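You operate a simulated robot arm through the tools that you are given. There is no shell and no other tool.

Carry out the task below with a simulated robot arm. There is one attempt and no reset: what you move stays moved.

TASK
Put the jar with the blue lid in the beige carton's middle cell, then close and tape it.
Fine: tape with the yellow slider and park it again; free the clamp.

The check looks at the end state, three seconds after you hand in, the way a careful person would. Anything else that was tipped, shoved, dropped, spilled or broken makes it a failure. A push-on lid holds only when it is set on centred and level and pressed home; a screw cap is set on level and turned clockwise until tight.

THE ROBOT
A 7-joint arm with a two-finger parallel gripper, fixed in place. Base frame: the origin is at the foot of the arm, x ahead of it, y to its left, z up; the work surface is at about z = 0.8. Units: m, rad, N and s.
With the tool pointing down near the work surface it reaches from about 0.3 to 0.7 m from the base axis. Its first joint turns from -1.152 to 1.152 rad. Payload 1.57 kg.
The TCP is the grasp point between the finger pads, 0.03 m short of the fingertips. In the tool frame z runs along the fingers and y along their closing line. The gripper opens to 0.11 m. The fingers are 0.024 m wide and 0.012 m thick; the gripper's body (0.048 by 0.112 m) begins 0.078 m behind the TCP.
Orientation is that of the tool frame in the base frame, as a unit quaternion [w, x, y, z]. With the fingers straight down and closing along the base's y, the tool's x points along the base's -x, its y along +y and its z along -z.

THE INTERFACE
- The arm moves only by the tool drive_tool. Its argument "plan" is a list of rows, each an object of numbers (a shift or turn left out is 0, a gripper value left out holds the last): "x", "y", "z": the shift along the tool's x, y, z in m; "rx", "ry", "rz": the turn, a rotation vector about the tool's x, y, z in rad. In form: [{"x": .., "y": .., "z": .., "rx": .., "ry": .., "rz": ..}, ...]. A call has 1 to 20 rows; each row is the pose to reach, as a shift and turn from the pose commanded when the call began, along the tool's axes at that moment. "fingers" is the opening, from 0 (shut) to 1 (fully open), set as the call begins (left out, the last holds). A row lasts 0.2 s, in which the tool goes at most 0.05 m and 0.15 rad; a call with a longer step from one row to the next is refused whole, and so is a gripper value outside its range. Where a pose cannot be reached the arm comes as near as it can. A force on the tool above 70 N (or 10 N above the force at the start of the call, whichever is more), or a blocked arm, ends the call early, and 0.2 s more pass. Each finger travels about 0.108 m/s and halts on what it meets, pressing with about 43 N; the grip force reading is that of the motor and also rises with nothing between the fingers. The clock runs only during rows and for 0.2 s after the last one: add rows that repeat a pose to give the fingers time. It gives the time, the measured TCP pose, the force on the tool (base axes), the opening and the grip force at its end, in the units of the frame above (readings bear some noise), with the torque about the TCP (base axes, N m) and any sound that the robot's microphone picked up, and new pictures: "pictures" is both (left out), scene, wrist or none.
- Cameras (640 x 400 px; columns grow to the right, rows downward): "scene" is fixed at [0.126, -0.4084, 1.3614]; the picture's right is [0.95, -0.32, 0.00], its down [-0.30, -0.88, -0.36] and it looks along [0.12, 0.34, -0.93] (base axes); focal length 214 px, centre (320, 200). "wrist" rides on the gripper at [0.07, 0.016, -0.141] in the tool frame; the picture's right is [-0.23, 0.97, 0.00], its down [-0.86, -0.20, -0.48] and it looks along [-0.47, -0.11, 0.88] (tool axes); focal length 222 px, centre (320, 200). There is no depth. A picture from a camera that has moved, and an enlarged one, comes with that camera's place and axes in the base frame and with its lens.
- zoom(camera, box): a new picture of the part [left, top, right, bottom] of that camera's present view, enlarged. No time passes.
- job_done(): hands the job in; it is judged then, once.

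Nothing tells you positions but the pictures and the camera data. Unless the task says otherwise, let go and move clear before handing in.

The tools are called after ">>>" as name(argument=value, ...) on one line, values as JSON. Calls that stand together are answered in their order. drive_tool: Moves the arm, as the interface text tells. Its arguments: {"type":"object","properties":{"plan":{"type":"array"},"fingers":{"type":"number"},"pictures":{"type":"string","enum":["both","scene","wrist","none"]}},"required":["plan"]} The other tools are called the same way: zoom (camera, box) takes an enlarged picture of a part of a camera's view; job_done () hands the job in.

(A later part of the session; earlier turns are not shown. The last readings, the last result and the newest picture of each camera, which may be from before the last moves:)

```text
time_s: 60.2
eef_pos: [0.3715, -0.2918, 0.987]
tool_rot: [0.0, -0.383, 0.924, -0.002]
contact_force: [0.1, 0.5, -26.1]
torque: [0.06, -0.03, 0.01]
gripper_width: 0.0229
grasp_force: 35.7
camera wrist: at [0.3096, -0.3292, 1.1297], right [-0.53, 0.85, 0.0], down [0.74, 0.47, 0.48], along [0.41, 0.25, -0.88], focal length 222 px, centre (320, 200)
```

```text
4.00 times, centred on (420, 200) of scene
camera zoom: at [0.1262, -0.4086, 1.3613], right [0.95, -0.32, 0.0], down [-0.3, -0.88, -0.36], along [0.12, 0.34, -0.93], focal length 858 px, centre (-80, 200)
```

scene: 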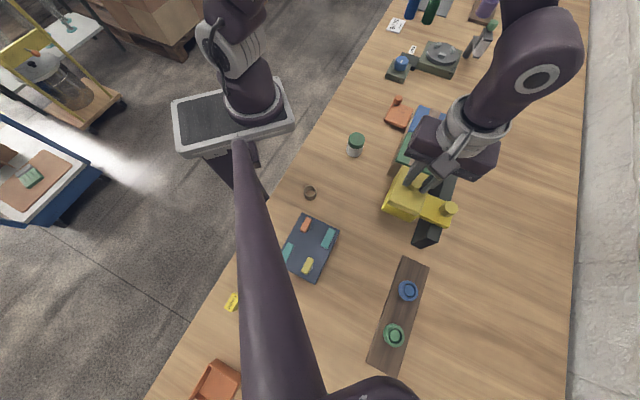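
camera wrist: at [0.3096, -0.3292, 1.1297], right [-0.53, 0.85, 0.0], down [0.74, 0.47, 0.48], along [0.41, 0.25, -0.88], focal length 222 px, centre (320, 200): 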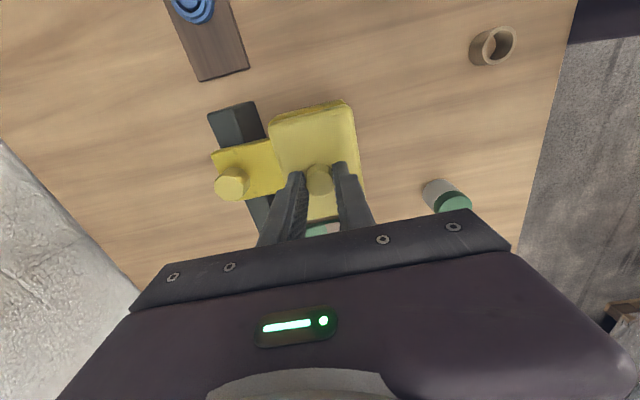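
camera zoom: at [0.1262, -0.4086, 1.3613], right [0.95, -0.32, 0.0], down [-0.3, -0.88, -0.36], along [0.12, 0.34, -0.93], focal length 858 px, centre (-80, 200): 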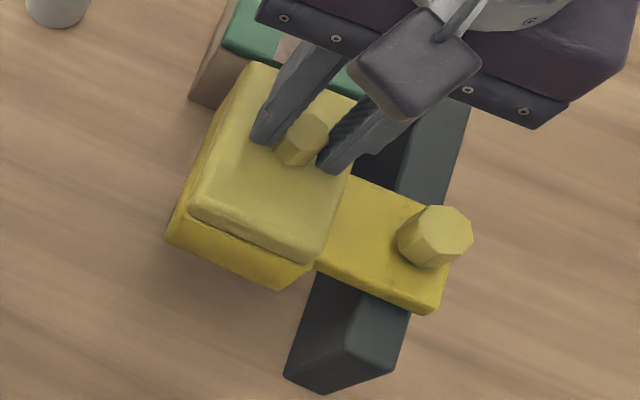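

The view matches the starting picture. I'll nudge gently to confirm it's against its park stop.

>>> drive_tool(plan=[{"x": 0.003, "z": -0.0}, {"x": 0.005}, {"x": 0.005}], pictures="none")

```text
time_s: 61.0
eef_pos: [0.3693, -0.2943, 0.9893]
tool_rot: [0.002, -0.384, 0.923, -0.003]
contact_force: [19.1, 19.8, -3.7]
torque: [0.61, -0.58, 0.03]
gripper_width: 0.0228
grasp_force: 35.2
```

It is firmly against the park stop. I'll relax the push, let go, and rise.

>>> drive_tool(plan=[{"x": -0.003}, {"x": -0.003}], pictures="none")

>>> drive_tool(plan=[{"z": 0.0}, {"z": 0.0}, {"z": -0.03}, {"z": -0.07}, {"z": -0.11}, {"z": -0.11}], fingers=0.5)

>>> zoom(camera="scene", box=[340, 150, 500, 250])

```text
time_s: 61.6
eef_pos: [0.3682, -0.2934, 0.9894]
tool_rot: [0.001, -0.383, 0.924, -0.003]
contact_force: [6.0, 6.4, 10.2]
torque: [0.07, -0.12, -0.02]
gripper_width: 0.0228
grasp_force: 35.2
```

```text
time_s: 63.0
eef_pos: [0.3678, -0.2889, 1.1004]
tool_rot: [0.0, -0.383, 0.924, -0.002]
contact_force: [-0.1, 0.0, 0.0]
torque: [-0.01, -0.04, 0.01]
gripper_width: 0.0553
grasp_force: 0.1
camera wrist: at [0.3069, -0.3265, 1.2421], right [-0.53, 0.85, 0.0], down [0.74, 0.47, 0.48], along [0.41, 0.25, -0.88], focal length 222 px, centre (320, 200)
```

scene: 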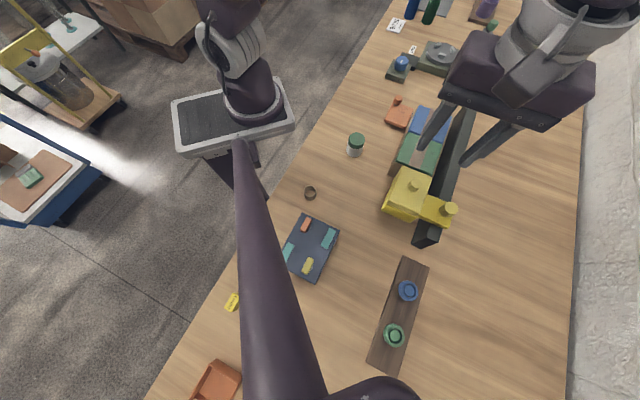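
wrist: 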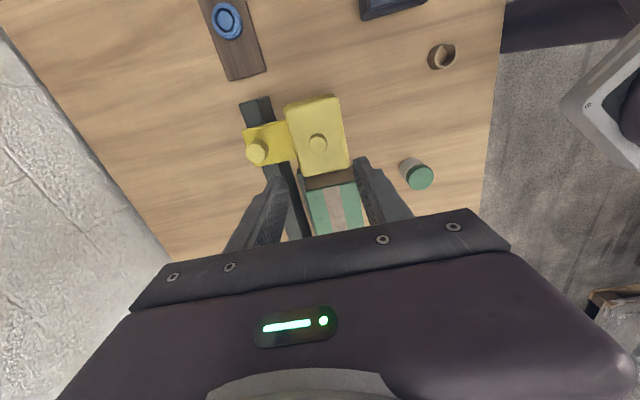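

```text
4.00 times, centred on (420, 200) of scene
camera zoom: at [0.126, -0.4084, 1.3614], right [0.95, -0.32, 0.0], down [-0.3, -0.88, -0.36], along [0.12, 0.34, -0.93], focal length 858 px, centre (-80, 200)
```

zoom: 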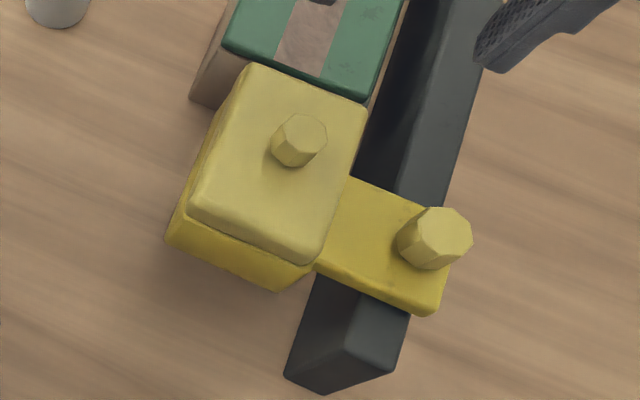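

The slider is at its stop. The slab looks perhaps a few pixels different from the start, so I'll return to the earlier viewing pose to compare like with like.

>>> drive_tool(plan=[{"x": -0.03, "y": -0.002, "z": 0.005}, {"x": -0.06, "y": -0.004, "z": 0.01}, {"x": -0.0759, "y": -0.005, "z": 0.0149}, {"x": -0.0759, "y": -0.005, "z": 0.0149}], fingers=0)

>>> zoom(camera="wrist", box=[160, 0, 480, 200])

>>> zoom(camera="scene", box=[370, 160, 470, 240])

```text
time_s: 64.0
eef_pos: [0.4239, -0.2394, 1.0835]
tool_rot: [0.001, -0.383, 0.924, -0.003]
contact_force: [0.6, 0.0, -0.6]
torque: [-0.01, -0.04, 0.0]
gripper_width: 0.0002
grasp_force: 21.1
camera wrist: at [0.3629, -0.2767, 1.2257], right [-0.53, 0.85, 0.0], down [0.74, 0.47, 0.48], along [0.41, 0.25, -0.88], focal length 222 px, centre (320, 200)
```

scene: 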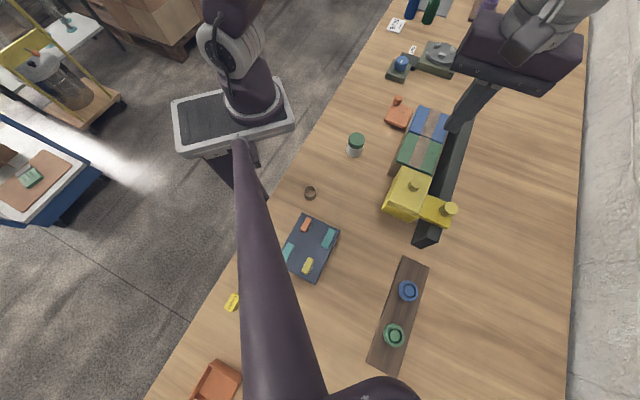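
wrist: 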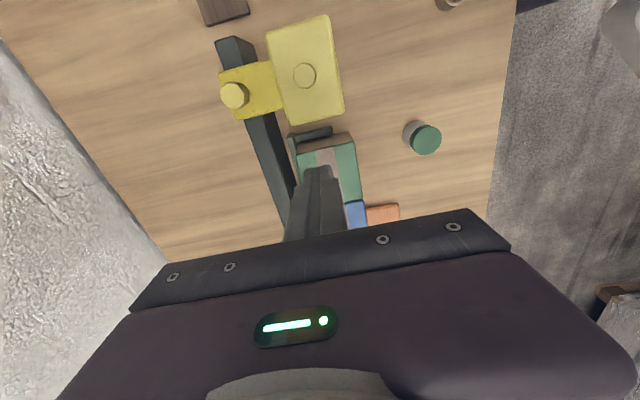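

```text
2.00 times, centred on (320, 100) of wrist
camera zoom: at [0.3629, -0.2767, 1.2257], right [-0.53, 0.85, 0.0], down [0.74, 0.47, 0.48], along [0.41, 0.25, -0.88], focal length 444 px, centre (320, 400)
```

zoom: 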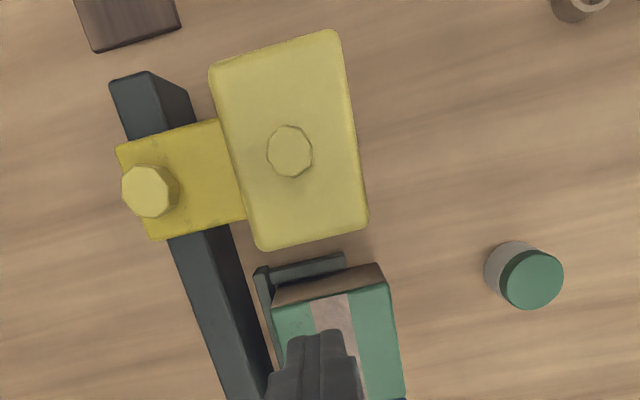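

```text
5.00 times, centred on (420, 200) of scene
camera zoom: at [0.126, -0.4084, 1.3614], right [0.95, -0.32, 0.0], down [-0.3, -0.88, -0.36], along [0.12, 0.34, -0.93], focal length 1072 px, centre (-180, 200)
```

zoom: 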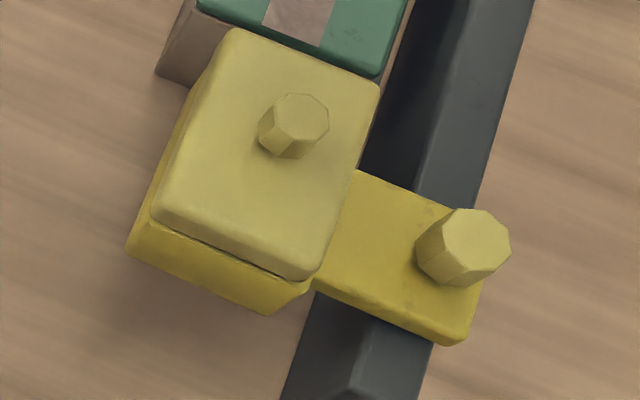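

The slider is back at its stop with only about 2 mm of play in the slab, and the tape runs along the carton. Next is the clamp, so I'll move to a close view of it.

>>> drive_tool(plan=[{"x": -0.04, "y": 0.012}, {"x": -0.08, "y": 0.024}, {"x": -0.12, "y": 0.036}, {"x": -0.16, "y": 0.048}, {"x": -0.2, "y": 0.06}, {"x": -0.24, "y": 0.072}, {"x": -0.28, "y": 0.084}, {"x": -0.299, "y": 0.0884}, {"x": -0.299, "y": 0.0884, "z": 0.04}, {"x": -0.299, "y": 0.0884, "z": 0.08}, {"x": -0.299, "y": 0.0884, "z": 0.12}, {"x": -0.299, "y": 0.0884, "z": 0.15}, {"x": -0.299, "y": 0.0884, "z": 0.15}])

>>> zoom(camera="wrist", box=[160, 0, 480, 200])

>>> zoom(camera="scene", box=[370, 80, 470, 200])

```text
time_s: 66.8
eef_pos: [0.579, 0.0308, 0.931]
tool_rot: [0.001, -0.383, 0.924, -0.003]
contact_force: [0.8, 0.5, -0.8]
torque: [0.0, 0.03, 0.02]
gripper_width: 0.0
grasp_force: 21.6
camera wrist: at [0.5168, -0.0072, 1.0735], right [-0.53, 0.85, 0.0], down [0.74, 0.47, 0.48], along [0.41, 0.25, -0.88], focal length 222 px, centre (320, 200)
```

scene: 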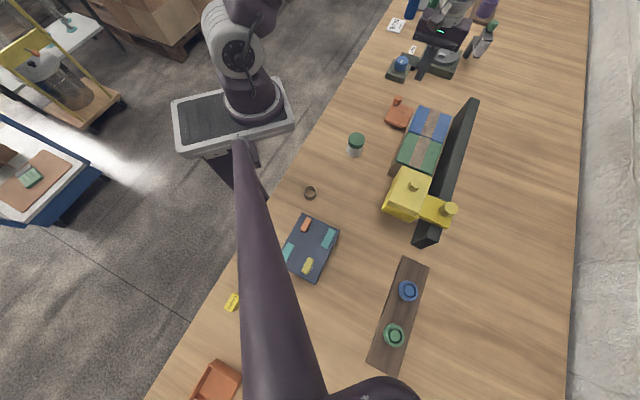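
wrist: 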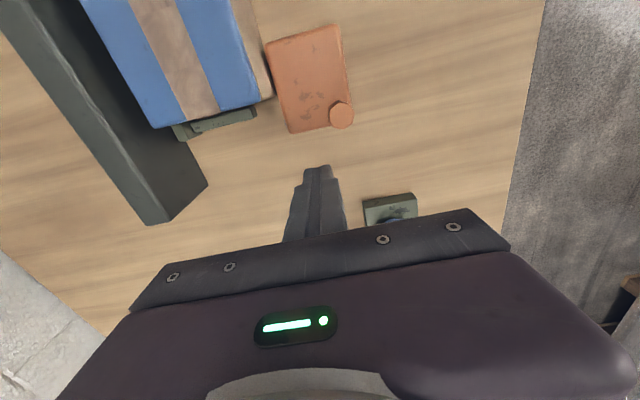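

```text
2.00 times, centred on (320, 100) of wrist
camera zoom: at [0.5168, -0.0072, 1.0735], right [-0.53, 0.85, 0.0], down [0.74, 0.47, 0.48], along [0.41, 0.25, -0.88], focal length 444 px, centre (320, 400)
```

zoom: 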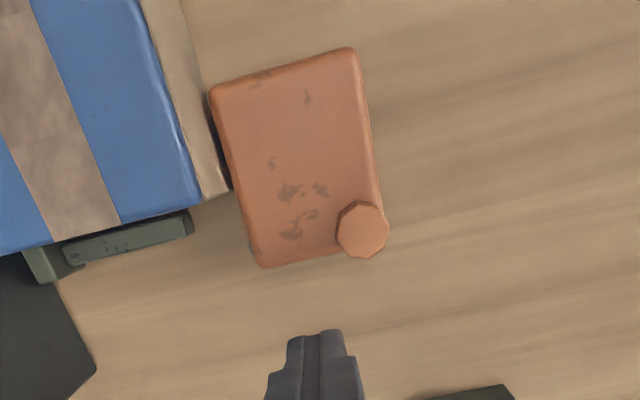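

```text
3.33 times, centred on (420, 140) of scene
camera zoom: at [0.126, -0.4084, 1.3614], right [0.95, -0.32, 0.0], down [-0.3, -0.88, -0.36], along [0.12, 0.34, -0.93], focal length 715 px, centre (-13, 400)
```

zoom: 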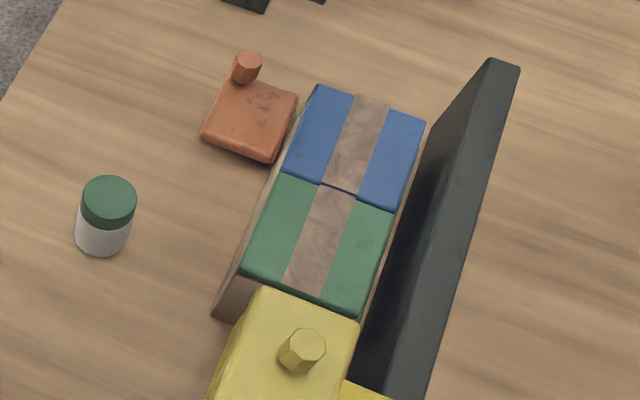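

The clamp is a low orange plate (top ≈0.828) pressed against the carton, with an upright knob on its outer corner at (0.533, 0.025) and a top at about 0.85. I'll position over the knob.

>>> drive_tool(plan=[{"x": 0.02, "y": 0.015}, {"x": 0.037, "y": 0.028}, {"x": 0.037, "y": 0.028, "z": 0.02}, {"x": 0.037, "y": 0.028, "z": 0.036}, {"x": 0.037, "y": 0.028, "z": 0.036}], fingers=0.5)

>>> zoom(camera="wrist", box=[180, 40, 460, 240])

```text
time_s: 68.0
eef_pos: [0.529, 0.0246, 0.8973]
tool_rot: [0.001, -0.383, 0.924, -0.002]
contact_force: [-1.0, 0.0, -0.2]
torque: [0.02, -0.04, 0.0]
gripper_width: 0.0551
grasp_force: 0.1
camera wrist: at [0.4682, -0.012, 1.0381], right [-0.53, 0.85, 0.0], down [0.74, 0.47, 0.48], along [0.41, 0.25, -0.88], focal length 222 px, centre (320, 200)
```

scene: 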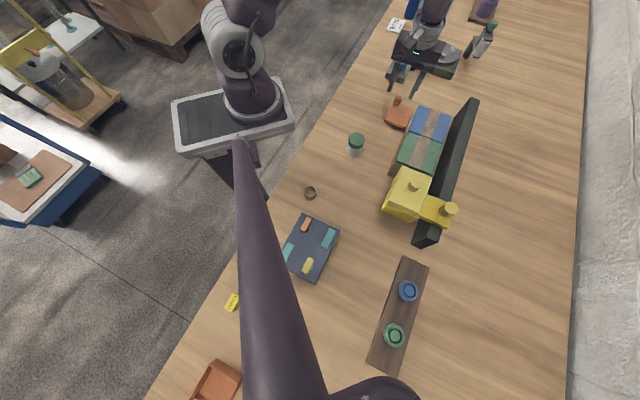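
wrist: 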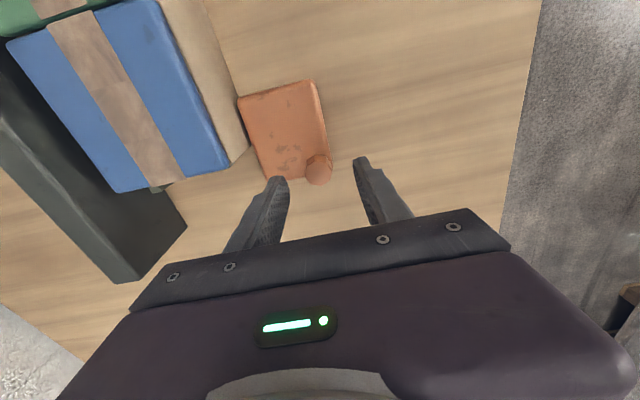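

```text
2.00 times, centred on (320, 140) of wrist
camera zoom: at [0.4682, -0.012, 1.0381], right [-0.53, 0.85, 0.0], down [0.74, 0.47, 0.48], along [0.41, 0.25, -0.88], focal length 444 px, centre (320, 320)
```

zoom: 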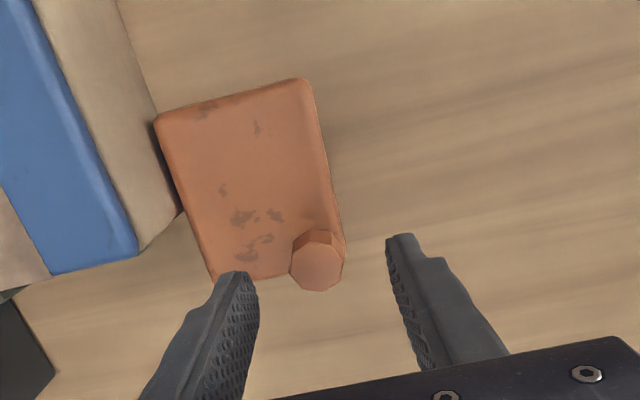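

The knob is centred within a few millimetres. A small correction, then down and close on it.

>>> drive_tool(plan=[{"x": -0.004, "y": -0.002, "z": 0.015}, {"x": -0.004, "y": -0.002, "z": 0.028}, {"x": -0.004, "y": -0.002, "z": 0.032}, {"x": -0.004, "y": -0.002, "z": 0.032}], pictures="wrist")

>>> drive_tool(plan=[{"x": 0}, {"x": 0}, {"x": 0}, {"x": 0}], fingers=0.1, pictures="wrist")

```text
time_s: 69.0
eef_pos: [0.5342, 0.0259, 0.8634]
tool_rot: [0.0, -0.383, 0.924, -0.002]
contact_force: [-0.2, 0.3, -0.1]
torque: [0.01, -0.03, 0.04]
gripper_width: 0.055
grasp_force: 0.0
camera wrist: at [0.4729, -0.011, 1.0055], right [-0.53, 0.85, 0.0], down [0.74, 0.47, 0.48], along [0.41, 0.25, -0.88], focal length 222 px, centre (320, 200)
```

wrist: 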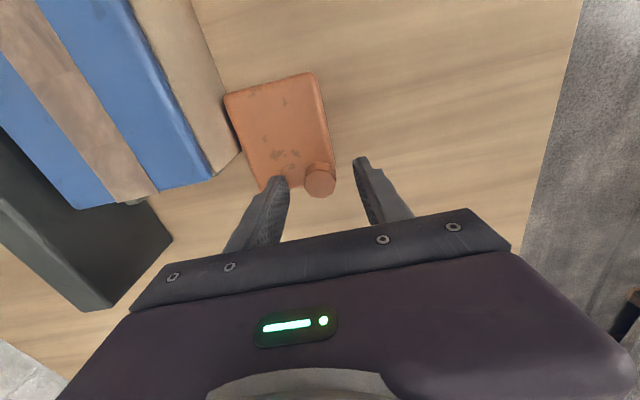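

```text
time_s: 70.0
eef_pos: [0.5353, 0.0269, 0.8649]
tool_rot: [0.0, -0.383, 0.924, -0.002]
contact_force: [-1.5, 1.6, -2.2]
torque: [0.15, 0.03, -0.03]
gripper_width: 0.025
grasp_force: 36.4
camera wrist: at [0.4728, -0.0108, 1.0056], right [-0.53, 0.85, 0.0], down [0.74, 0.47, 0.48], along [0.41, 0.25, -0.88], focal length 222 px, centre (320, 200)
```

wrist: 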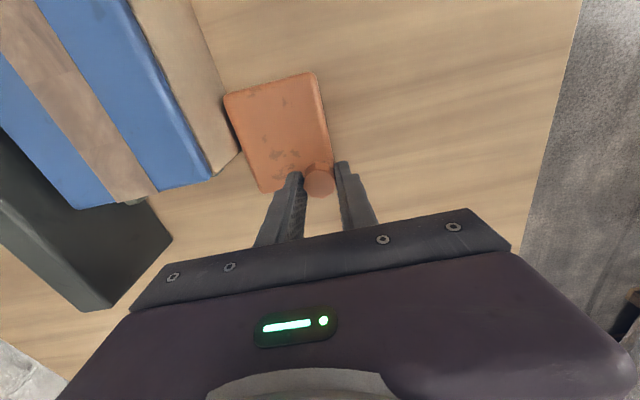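

Gripped. I'll try a gentle pull straight away from the carton, 6 mm, and read the force.

>>> drive_tool(plan=[{"y": 0.002}, {"y": 0.004}, {"y": 0.006}, {"y": 0.006}])

>>> zoom(camera="wrist", box=[140, 40, 420, 240])

```text
time_s: 71.0
eef_pos: [0.5325, 0.0263, 0.864]
tool_rot: [0.005, -0.382, 0.924, -0.005]
contact_force: [44.5, -37.0, -23.2]
torque: [-0.91, -1.22, 0.09]
gripper_width: 0.0253
grasp_force: 37.1
camera wrist: at [0.4707, -0.0102, 1.0063], right [-0.53, 0.85, -0.01], down [0.74, 0.46, 0.48], along [0.42, 0.25, -0.87], focal length 222 px, centre (320, 200)
```

scene: 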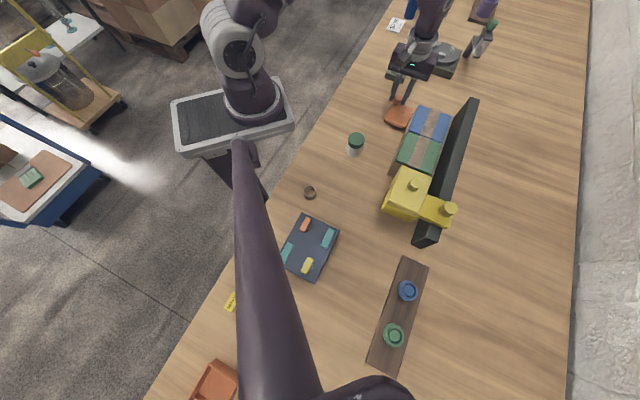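
wrist: 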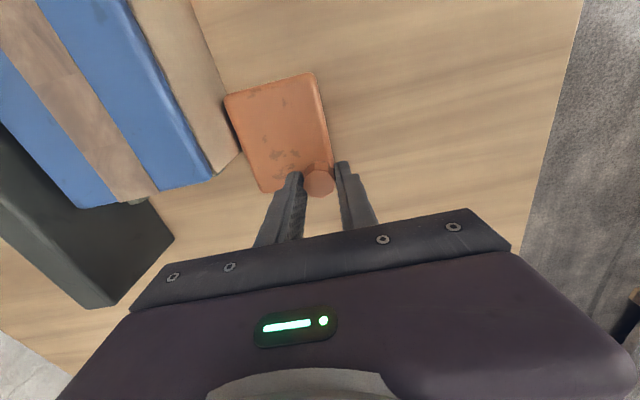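

```text
2.00 times, centred on (280, 140) of wrist
camera zoom: at [0.4707, -0.0102, 1.0063], right [-0.53, 0.85, -0.01], down [0.74, 0.46, 0.48], along [0.42, 0.25, -0.87], focal length 444 px, centre (400, 320)
```

zoom: 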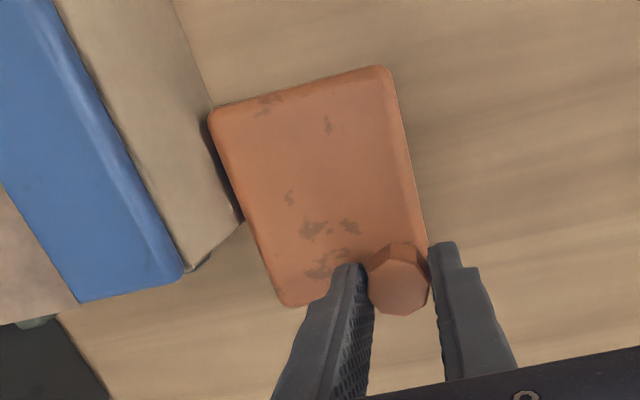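

It doesn't slide that way: 58 N with no movement. I'll relax, then probe other directions gently, starting with lifting.

>>> drive_tool(plan=[{"y": -0.003}, {"y": -0.006}, {"y": -0.006}], pictures="none")

>>> drive_tool(plan=[{"x": -0.002}, {"x": -0.004}, {"x": -0.004}], pictures="none")

>>> drive_tool(plan=[{"x": 0.002}, {"x": 0.004}, {"x": 0.006}, {"x": 0.008}, {"x": 0.008}], pictures="none")

```text
time_s: 71.8
eef_pos: [0.5334, 0.0261, 0.8661]
tool_rot: [0.001, -0.383, 0.924, -0.002]
contact_force: [23.9, -15.4, 6.0]
torque: [-0.55, -0.64, 0.06]
gripper_width: 0.0252
grasp_force: 36.4
```

```text
time_s: 72.6
eef_pos: [0.5352, 0.0277, 0.8633]
tool_rot: [0.001, -0.382, 0.924, -0.002]
contact_force: [12.1, -21.3, 15.9]
torque: [-0.76, -0.04, -0.22]
gripper_width: 0.0254
grasp_force: 37.0
```

```text
time_s: 73.8
eef_pos: [0.5333, 0.0262, 0.864]
tool_rot: [0.004, -0.384, 0.923, -0.001]
contact_force: [29.2, 8.3, -11.1]
torque: [0.39, -0.71, 0.08]
gripper_width: 0.0255
grasp_force: 37.3
```

No free motion along those axes yet. I'll release, let the forces settle, regrip and test lifting, then twisting.

>>> drive_tool(plan=[{"x": -0.006}, {"x": -0.006}, {"x": -0.006}], fingers=0.4, pictures="wrist")

>>> drive_tool(plan=[{"x": 0}, {"x": 0}, {"x": 0}], fingers=0.1, pictures="none")

>>> drive_tool(plan=[{"z": -0.002}, {"z": -0.004}, {"z": -0.006}, {"z": -0.006}], pictures="wrist")

```text
time_s: 74.6
eef_pos: [0.5349, 0.0286, 0.8645]
tool_rot: [0.0, -0.383, 0.924, -0.002]
contact_force: [0.2, 0.3, 0.4]
torque: [0.0, 0.0, -0.01]
gripper_width: 0.0439
grasp_force: 0.0
camera wrist: at [0.4736, -0.0091, 1.0065], right [-0.53, 0.85, 0.0], down [0.74, 0.47, 0.48], along [0.41, 0.25, -0.88], focal length 222 px, centre (320, 200)
```

wrist: 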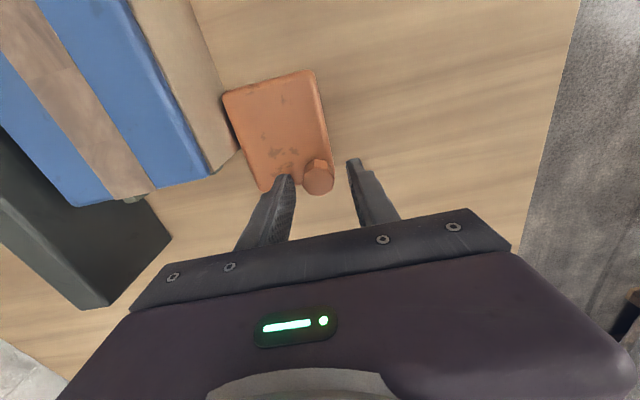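

```text
time_s: 75.4
eef_pos: [0.5359, 0.0286, 0.8654]
tool_rot: [0.001, -0.383, 0.924, -0.003]
contact_force: [3.2, -4.1, -4.0]
torque: [-0.08, -0.04, -0.04]
gripper_width: 0.0254
grasp_force: 36.9
```

```text
time_s: 76.4
eef_pos: [0.5349, 0.0272, 0.869]
tool_rot: [0.0, -0.382, 0.924, -0.002]
contact_force: [8.0, -6.7, -27.0]
torque: [-0.13, -0.26, 0.04]
gripper_width: 0.0253
grasp_force: 36.6
camera wrist: at [0.4738, -0.0098, 1.011], right [-0.53, 0.85, 0.0], down [0.75, 0.47, 0.48], along [0.41, 0.25, -0.88], focal length 222 px, centre (320, 200)
```

wrist: 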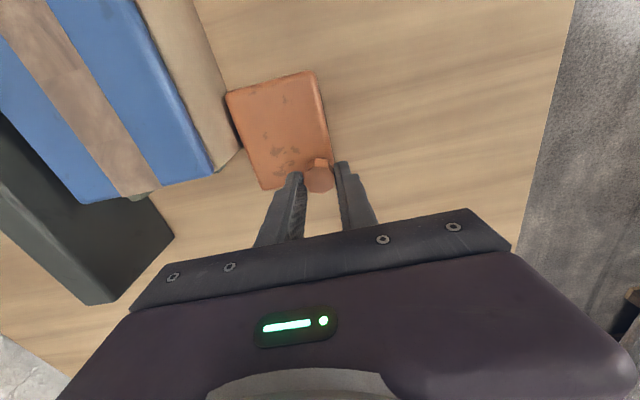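

Lifting just slips, so the knob isn't a lift handle. Next I'll test a twist, counter-clockwise seen from above.

>>> drive_tool(plan=[{"z": 0.003}, {"z": 0.006}, {"z": 0.006, "rz": -0.08}, {"z": 0.006, "rz": -0.16}, {"z": 0.006, "rz": -0.16}], pictures="wrist")

```text
time_s: 77.6
eef_pos: [0.5344, 0.0281, 0.8642]
tool_rot: [0.001, -0.455, 0.891, -0.002]
contact_force: [-3.6, 3.2, 14.1]
torque: [0.2, 0.05, -0.17]
gripper_width: 0.025
grasp_force: 36.8
camera wrist: at [0.4804, -0.0187, 1.0063], right [-0.66, 0.75, 0.0], down [0.66, 0.58, 0.48], along [0.36, 0.31, -0.88], focal length 222 px, centre (320, 200)
```

wrist: 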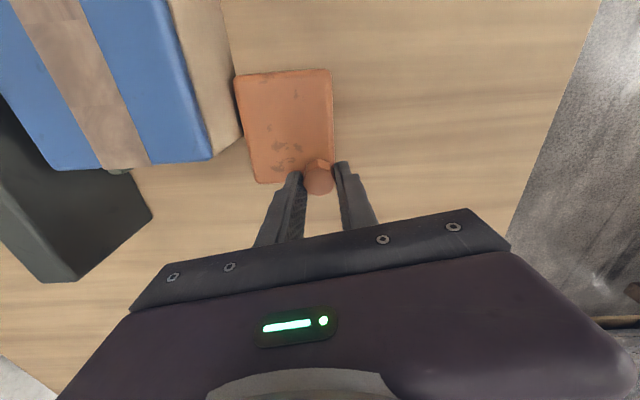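

>>> zoom(camera="wrist", box=[140, 40, 420, 215])

>>> zoom(camera="scene", box=[360, 60, 460, 140])

```text
2.29 times, centred on (280, 128) of wrist
camera zoom: at [0.4804, -0.0187, 1.0063], right [-0.66, 0.75, 0.0], down [0.66, 0.58, 0.48], along [0.36, 0.31, -0.88], focal length 508 px, centre (411, 366)
```

zoom: 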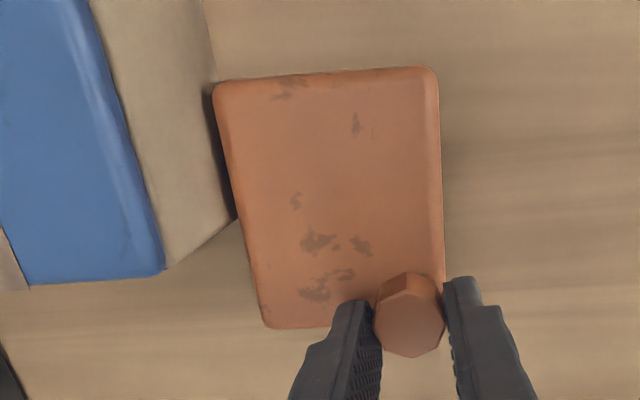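

```text
5.00 times, centred on (410, 100) of scene
camera zoom: at [0.1256, -0.4084, 1.3614], right [0.95, -0.32, 0.0], down [-0.3, -0.88, -0.36], along [0.12, 0.34, -0.93], focal length 1072 px, centre (-130, 700)
```

zoom: 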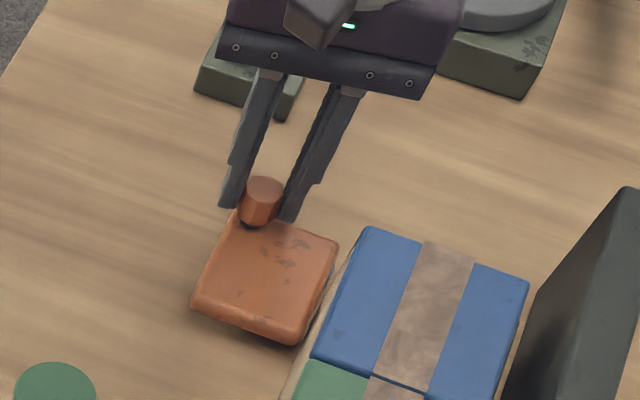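

The plate stayed put while the gripper turned with very little torque (0.17 N m), so the knob itself may turn. I'll keep turning counter-clockwise and watch the facets and torque.

>>> drive_tool(plan=[{"rz": -0.1}, {"rz": -0.2}, {"rz": -0.3}, {"rz": -0.4}, {"rz": -0.5}, {"rz": -0.5}], pictures="both")

>>> zoom(camera="wrist", box=[140, 40, 420, 215])

>>> zoom(camera="scene", box=[360, 60, 460, 140])

```text
time_s: 79.0
eef_pos: [0.5332, 0.0282, 0.8635]
tool_rot: [-0.002, -0.662, 0.75, -0.001]
contact_force: [-18.9, 8.8, -14.3]
torque: [0.04, 0.45, -0.37]
gripper_width: 0.0254
grasp_force: 36.8
camera wrist: at [0.509, -0.0385, 1.0055], right [-0.94, 0.35, 0.0], down [0.3, 0.83, 0.47], along [0.16, 0.45, -0.88], focal length 222 px, centre (320, 200)
```

scene: 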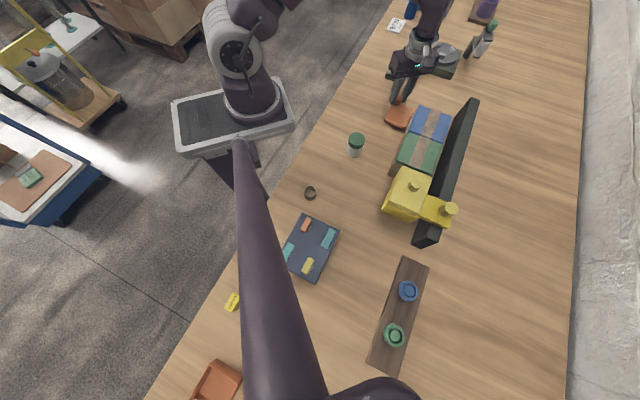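
wrist: 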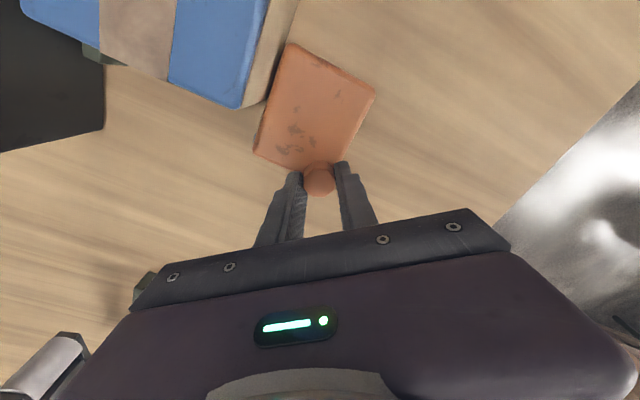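

```text
2.29 times, centred on (280, 128) of wrist
camera zoom: at [0.509, -0.0385, 1.0055], right [-0.94, 0.35, 0.0], down [0.3, 0.83, 0.47], along [0.16, 0.45, -0.88], focal length 508 px, centre (411, 366)
```

zoom: 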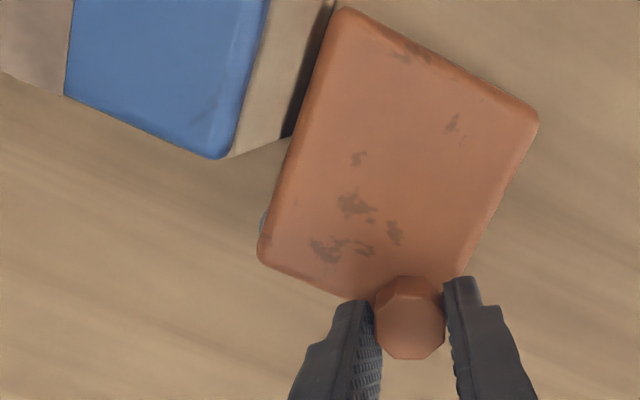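

```text
5.00 times, centred on (410, 100) of scene
camera zoom: at [0.1258, -0.4082, 1.3615], right [0.95, -0.32, 0.0], down [-0.3, -0.88, -0.36], along [0.12, 0.34, -0.93], focal length 1072 px, centre (-130, 700)
```

zoom: 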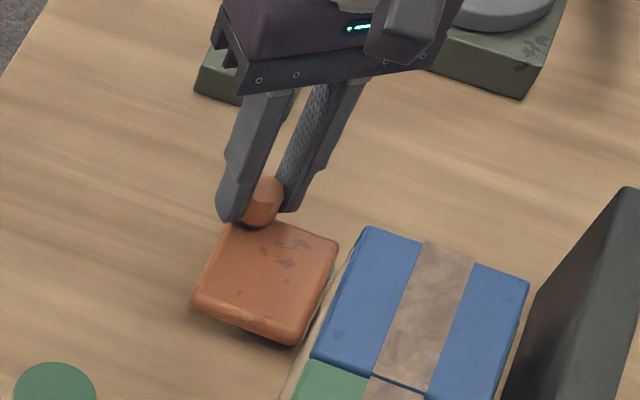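

>>> drive_tool(plan=[{"z": 0}, {"z": 0}, {"z": -0.03}, {"z": -0.07}, {"z": -0.1}, {"z": -0.1}], fingers=0.5)

>>> zoom(camera="scene", box=[370, 80, 430, 140])

>>> zoom(camera="wrist", box=[220, 60, 400, 200])

```text
time_s: 80.4
eef_pos: [0.5362, 0.0267, 0.9656]
tool_rot: [0.0, -0.661, 0.751, -0.003]
contact_force: [0.4, -1.1, -0.4]
torque: [-0.02, 0.04, 0.01]
gripper_width: 0.0551
grasp_force: 0.0
camera wrist: at [0.5104, -0.0402, 1.1078], right [-0.94, 0.35, 0.0], down [0.3, 0.82, 0.48], along [0.17, 0.45, -0.88], focal length 222 px, centre (320, 200)
```

scene: 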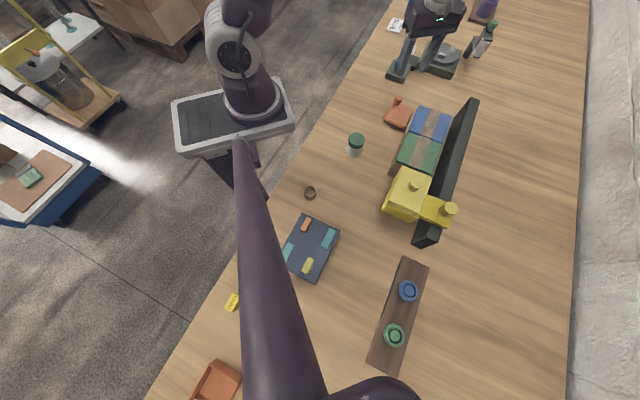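
wrist: 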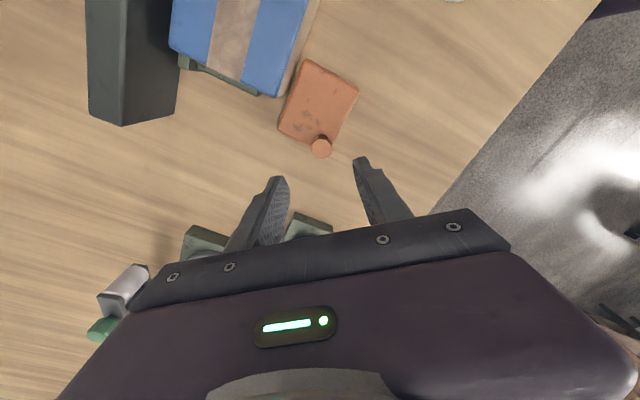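

```text
6.67 times, centred on (400, 110) of scene
camera zoom: at [0.1259, -0.4084, 1.3614], right [0.95, -0.32, 0.0], down [-0.3, -0.88, -0.36], along [0.12, 0.34, -0.93], focal length 1430 px, centre (-213, 800)
```

zoom: 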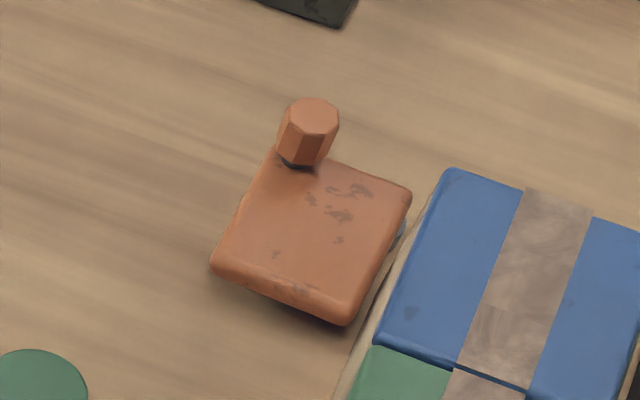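

```text
2.86 times, centred on (310, 130) of wrist
camera zoom: at [0.5104, -0.0402, 1.1078], right [-0.94, 0.35, 0.0], down [0.3, 0.82, 0.48], along [0.17, 0.45, -0.88], focal length 635 px, centre (349, 400)
```

zoom: 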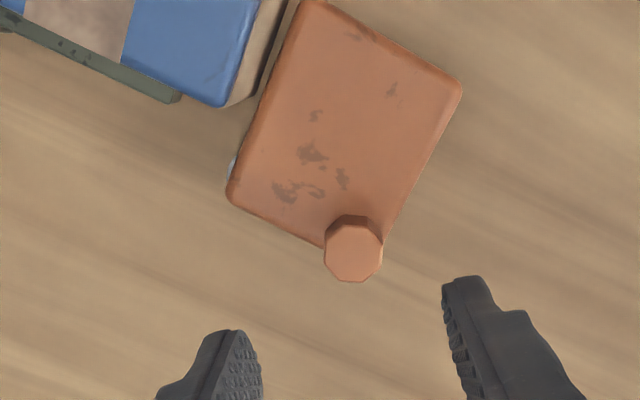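

There's a light grey part under the plate's inner edge at its far corner, which could be a pivot pin. Zooming in on it.

>>> zoom(camera="scene", box=[392, 96, 422, 122])

>>> zoom(camera="wrist", box=[265, 60, 345, 160])

```text
15.38 times, centred on (407, 109) of scene
camera zoom: at [0.1259, -0.4084, 1.3614], right [0.95, -0.32, 0.0], down [-0.3, -0.88, -0.36], along [0.12, 0.34, -0.93], focal length 3300 px, centre (-1018, 1600)
```

zoom: 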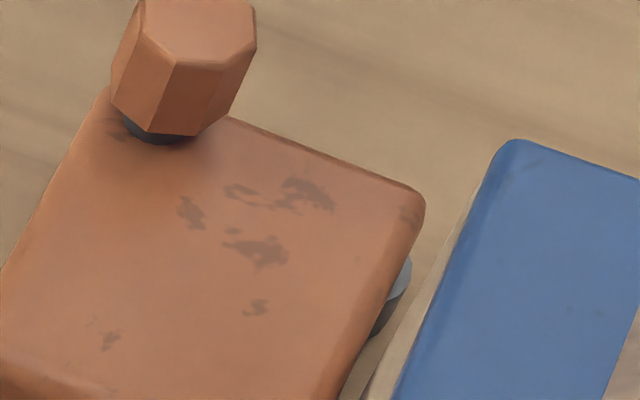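

```text
4.00 times, centred on (305, 110) of wrist
camera zoom: at [0.5104, -0.0402, 1.1078], right [-0.94, 0.35, 0.0], down [0.3, 0.82, 0.48], along [0.17, 0.45, -0.88], focal length 888 px, centre (380, 560)
```

zoom: 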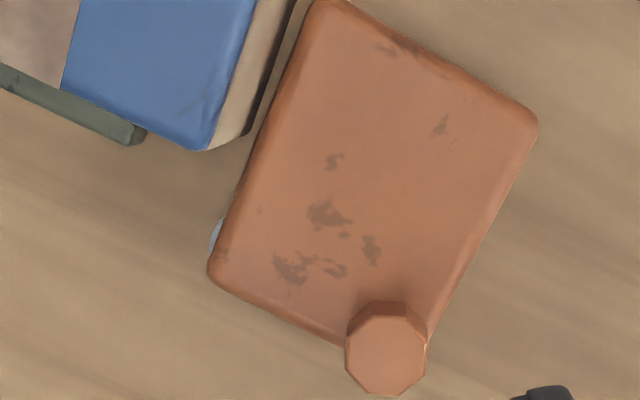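

A grey cylindrical post sits under the plate's inner far corner, at about (e 0.39, n 0.41). So the orange plate looks like a swing arm pivoting there, with the knob as its handle. Pushing the knob in +e should swing it clockwise away from the carton. I'll rotate back and set closed fingers behind the knob.

>>> drive_tool(plan=[{"x": 0.006, "y": 0.0045, "rz": 0.14}, {"x": 0.012, "y": 0.009, "rz": 0.28}, {"x": 0.018, "y": 0.0135, "rz": 0.42}, {"x": 0.024, "y": 0.018, "rz": 0.56}, {"x": 0.0285, "y": 0.022, "rz": 0.658}, {"x": 0.0285, "y": 0.022, "rz": 0.658, "z": 0.04}, {"x": 0.0285, "y": 0.022, "rz": 0.658, "z": 0.075}, {"x": 0.0285, "y": 0.022, "rz": 0.658, "z": 0.075}], fingers=0)

>>> zoom(camera="wrist", box=[180, 40, 460, 240])

```text
time_s: 82.2
eef_pos: [0.5105, 0.0036, 0.8877]
tool_rot: [0.0, -0.383, 0.924, -0.002]
contact_force: [0.2, -0.3, -0.8]
torque: [0.04, 0.01, 0.0]
gripper_width: 0.0
grasp_force: 21.2
camera wrist: at [0.4487, -0.0346, 1.0306], right [-0.53, 0.85, 0.0], down [0.74, 0.47, 0.48], along [0.41, 0.25, -0.88], focal length 222 px, centre (320, 200)
```

scene: 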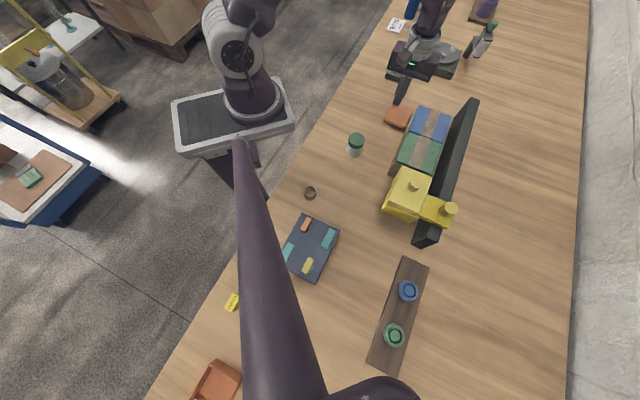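
wrist: 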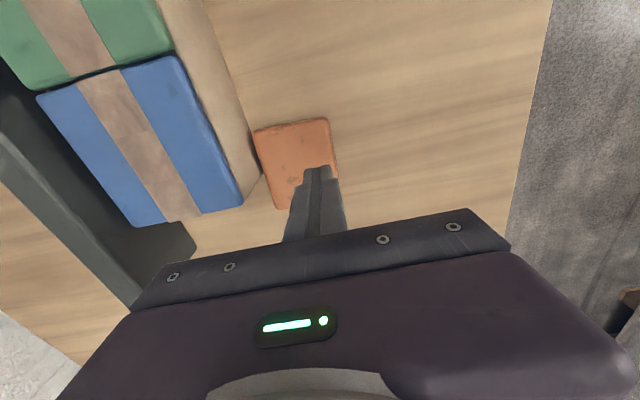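

```text
2.00 times, centred on (320, 140) of wrist
camera zoom: at [0.4487, -0.0346, 1.0306], right [-0.53, 0.85, 0.0], down [0.74, 0.47, 0.48], along [0.41, 0.25, -0.88], focal length 444 px, centre (320, 320)
```

zoom: 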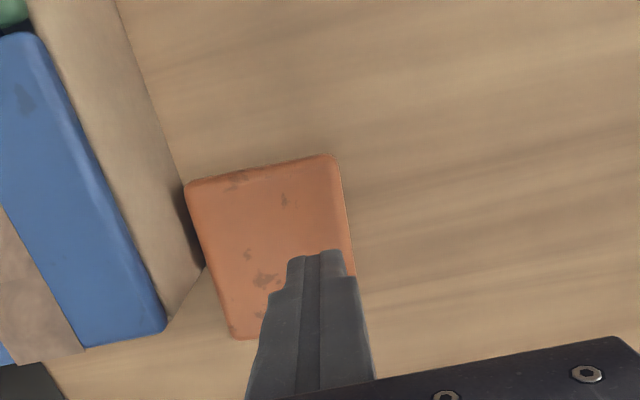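

The fingertips are behind the knob. Lowering, then a gentle push in +e.

>>> drive_tool(plan=[{"z": 0.01}, {"z": 0.019}, {"z": 0.019}, {"x": -0.004, "z": 0.019}, {"x": -0.008, "z": 0.019}, {"x": -0.011, "z": 0.019}, {"x": -0.014, "z": 0.019}, {"x": -0.014, "z": 0.019}])

>>> zoom(camera="scene", box=[370, 80, 430, 140])

```text
time_s: 84.0
eef_pos: [0.519, 0.0106, 0.8681]
tool_rot: [0.001, -0.384, 0.923, -0.003]
contact_force: [-1.2, -0.7, 0.3]
torque: [-0.01, 0.02, -0.03]
gripper_width: 0.0001
grasp_force: 21.6
camera wrist: at [0.4575, -0.0257, 1.0107], right [-0.53, 0.85, 0.0], down [0.74, 0.47, 0.48], along [0.41, 0.25, -0.88], focal length 222 px, centre (320, 200)
```

scene: 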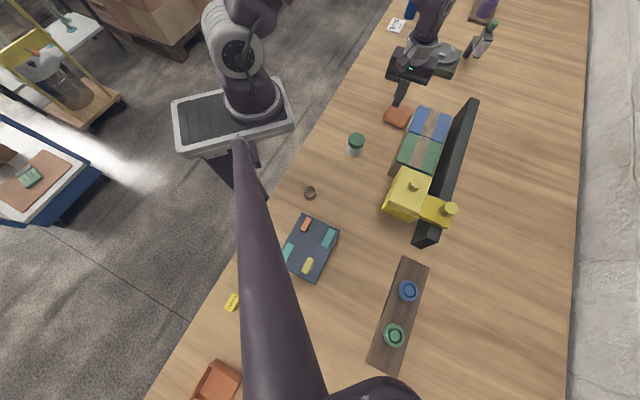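
wrist: 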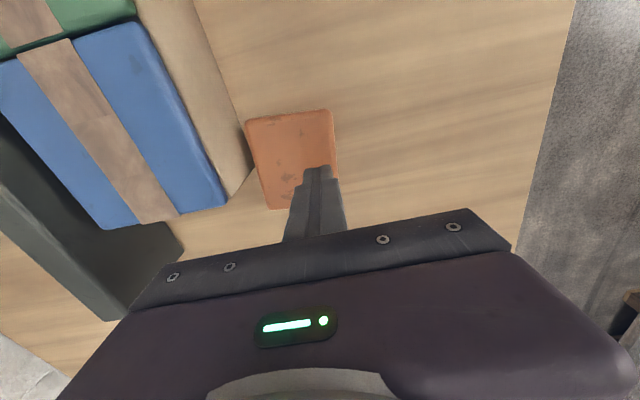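

```text
6.67 times, centred on (400, 110) of scene
camera zoom: at [0.1259, -0.4084, 1.3614], right [0.95, -0.32, 0.0], down [-0.3, -0.88, -0.36], along [0.12, 0.34, -0.93], focal length 1430 px, centre (-213, 800)
```

zoom: 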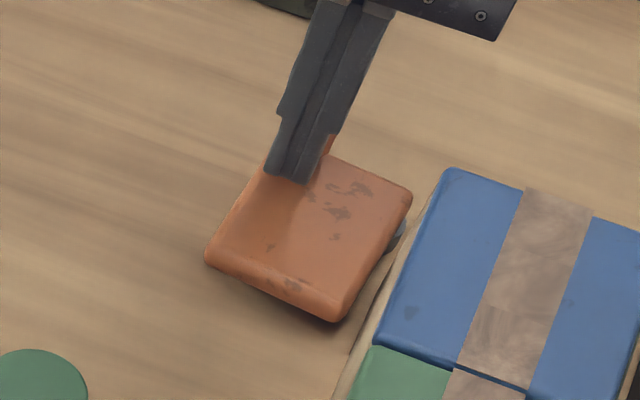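

The plate rotated slightly away from the carton with almost no force, so the swing-arm idea is right. I'll keep pushing the knob along its arc.

>>> drive_tool(plan=[{"x": -0.005, "y": 0.0}, {"x": -0.0106, "y": 0.0}, {"x": -0.015, "y": -0.002}, {"x": -0.0196, "y": -0.0036}, {"x": -0.0235, "y": -0.0055}, {"x": -0.0273, "y": -0.0074}, {"x": -0.0273, "y": -0.0074}])

>>> zoom(camera="scene", box=[370, 80, 430, 140])

>>> zoom(camera="wrist", box=[180, 40, 460, 240])

```text
time_s: 85.6
eef_pos: [0.5431, 0.0267, 0.8706]
tool_rot: [0.001, -0.384, 0.923, -0.002]
contact_force: [-0.5, -1.1, 0.0]
torque: [-0.02, 0.06, 0.05]
gripper_width: 0.0
grasp_force: 21.2
camera wrist: at [0.4821, -0.0112, 1.0125], right [-0.53, 0.85, 0.0], down [0.74, 0.47, 0.48], along [0.41, 0.25, -0.88], focal length 222 px, centre (320, 200)
```

scene: 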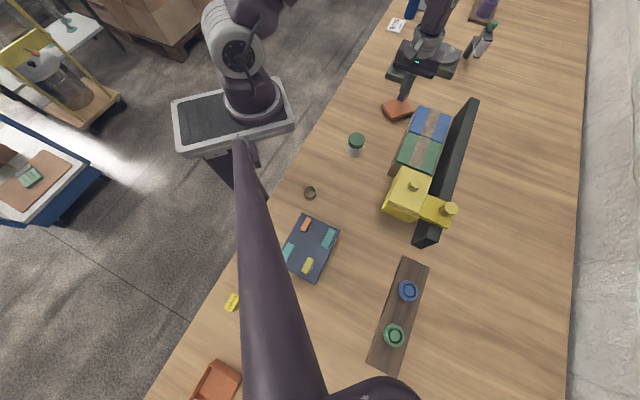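
wrist: 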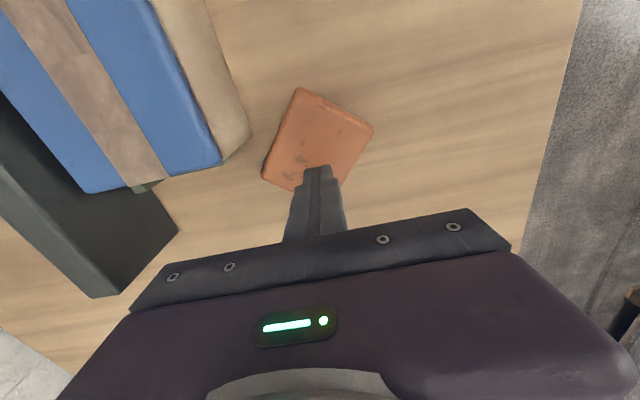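

```text
6.67 times, centred on (400, 110) of scene
camera zoom: at [0.1259, -0.4084, 1.3614], right [0.95, -0.32, 0.0], down [-0.3, -0.88, -0.36], along [0.12, 0.34, -0.93], focal length 1430 px, centre (-213, 800)
```

zoom: 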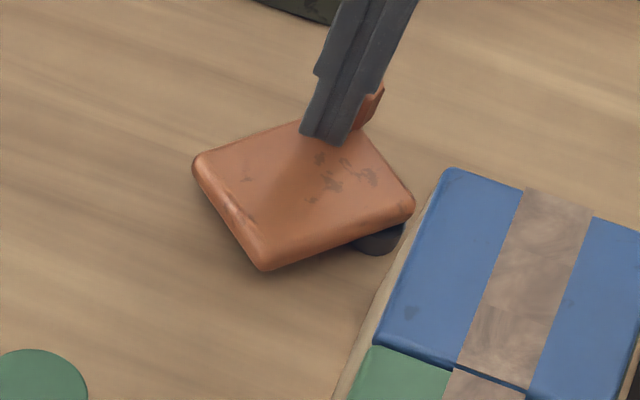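

```text
2.00 times, centred on (320, 140) of wrist
camera zoom: at [0.4821, -0.0112, 1.0125], right [-0.53, 0.85, 0.0], down [0.74, 0.47, 0.48], along [0.41, 0.25, -0.88], focal length 444 px, centre (320, 320)
```

zoom: 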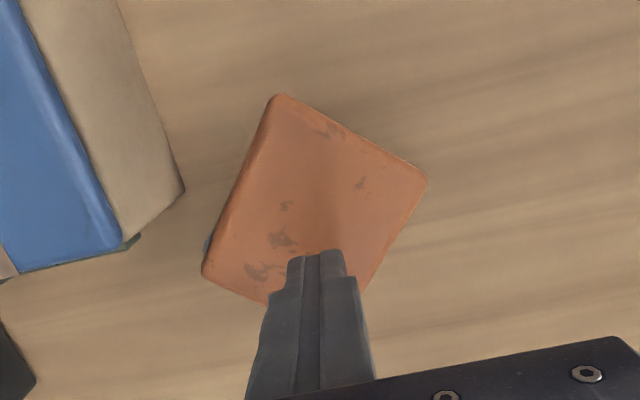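

The clamp has swung about 40° and no longer touches the carton. I'll step the fingers round behind the knob and swing it further open.

>>> drive_tool(plan=[{"x": 0.002, "y": 0.011}, {"x": 0.002, "y": 0.022}, {"x": -0.012, "y": 0.022}, {"x": -0.023, "y": 0.022}, {"x": -0.0245, "y": 0.018}, {"x": -0.028, "y": 0.009}, {"x": -0.03, "y": -0.002}, {"x": -0.033, "y": -0.012}, {"x": -0.034, "y": -0.0195}, {"x": -0.034, "y": -0.0195}])

>>> zoom(camera="scene", box=[370, 70, 430, 130])

>>> zoom(camera="wrist", box=[180, 40, 460, 240])

```text
time_s: 87.8
eef_pos: [0.5813, 0.0363, 0.8715]
tool_rot: [0.001, -0.383, 0.924, -0.003]
contact_force: [-0.1, 0.1, -0.5]
torque: [0.01, 0.01, 0.0]
gripper_width: 0.0
grasp_force: 21.2
camera wrist: at [0.52, -0.0014, 1.0131], right [-0.53, 0.85, -0.01], down [0.74, 0.47, 0.48], along [0.41, 0.25, -0.88], focal length 222 px, centre (320, 200)
```

scene: 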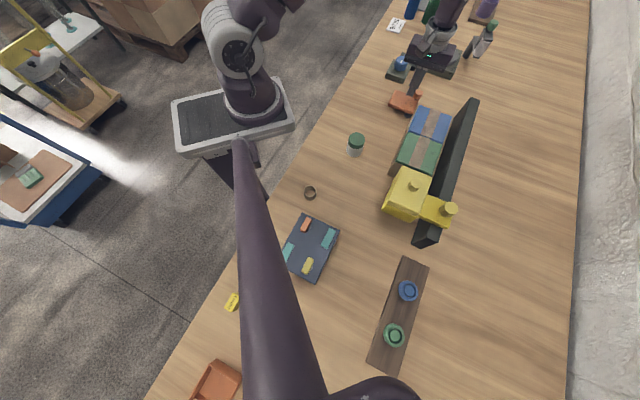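
wrist: 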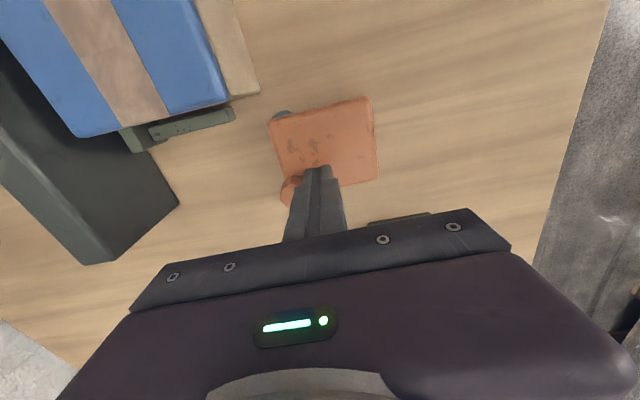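

```text
6.67 times, centred on (400, 100) of scene
camera zoom: at [0.1259, -0.4084, 1.3614], right [0.95, -0.32, 0.0], down [-0.3, -0.88, -0.36], along [0.12, 0.34, -0.93], focal length 1430 px, centre (-213, 867)
```

zoom: 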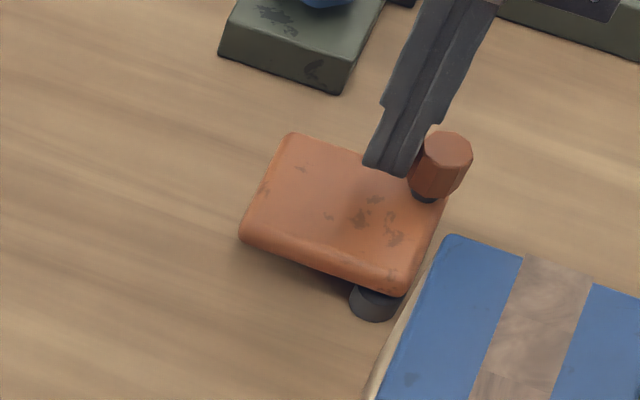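

```text
2.00 times, centred on (320, 140) of wrist
camera zoom: at [0.52, -0.0014, 1.0131], right [-0.53, 0.85, -0.01], down [0.74, 0.47, 0.48], along [0.41, 0.25, -0.88], focal length 444 px, centre (320, 320)
```

zoom: 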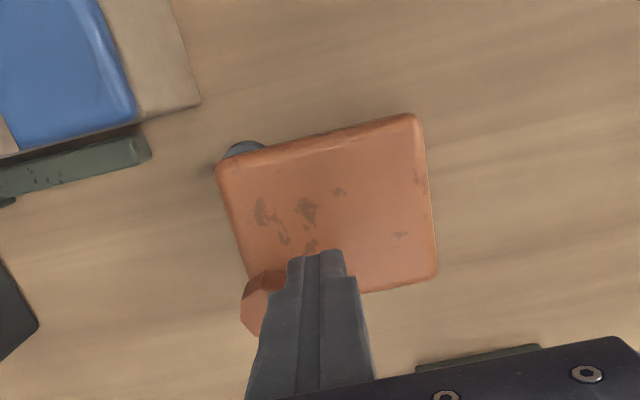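

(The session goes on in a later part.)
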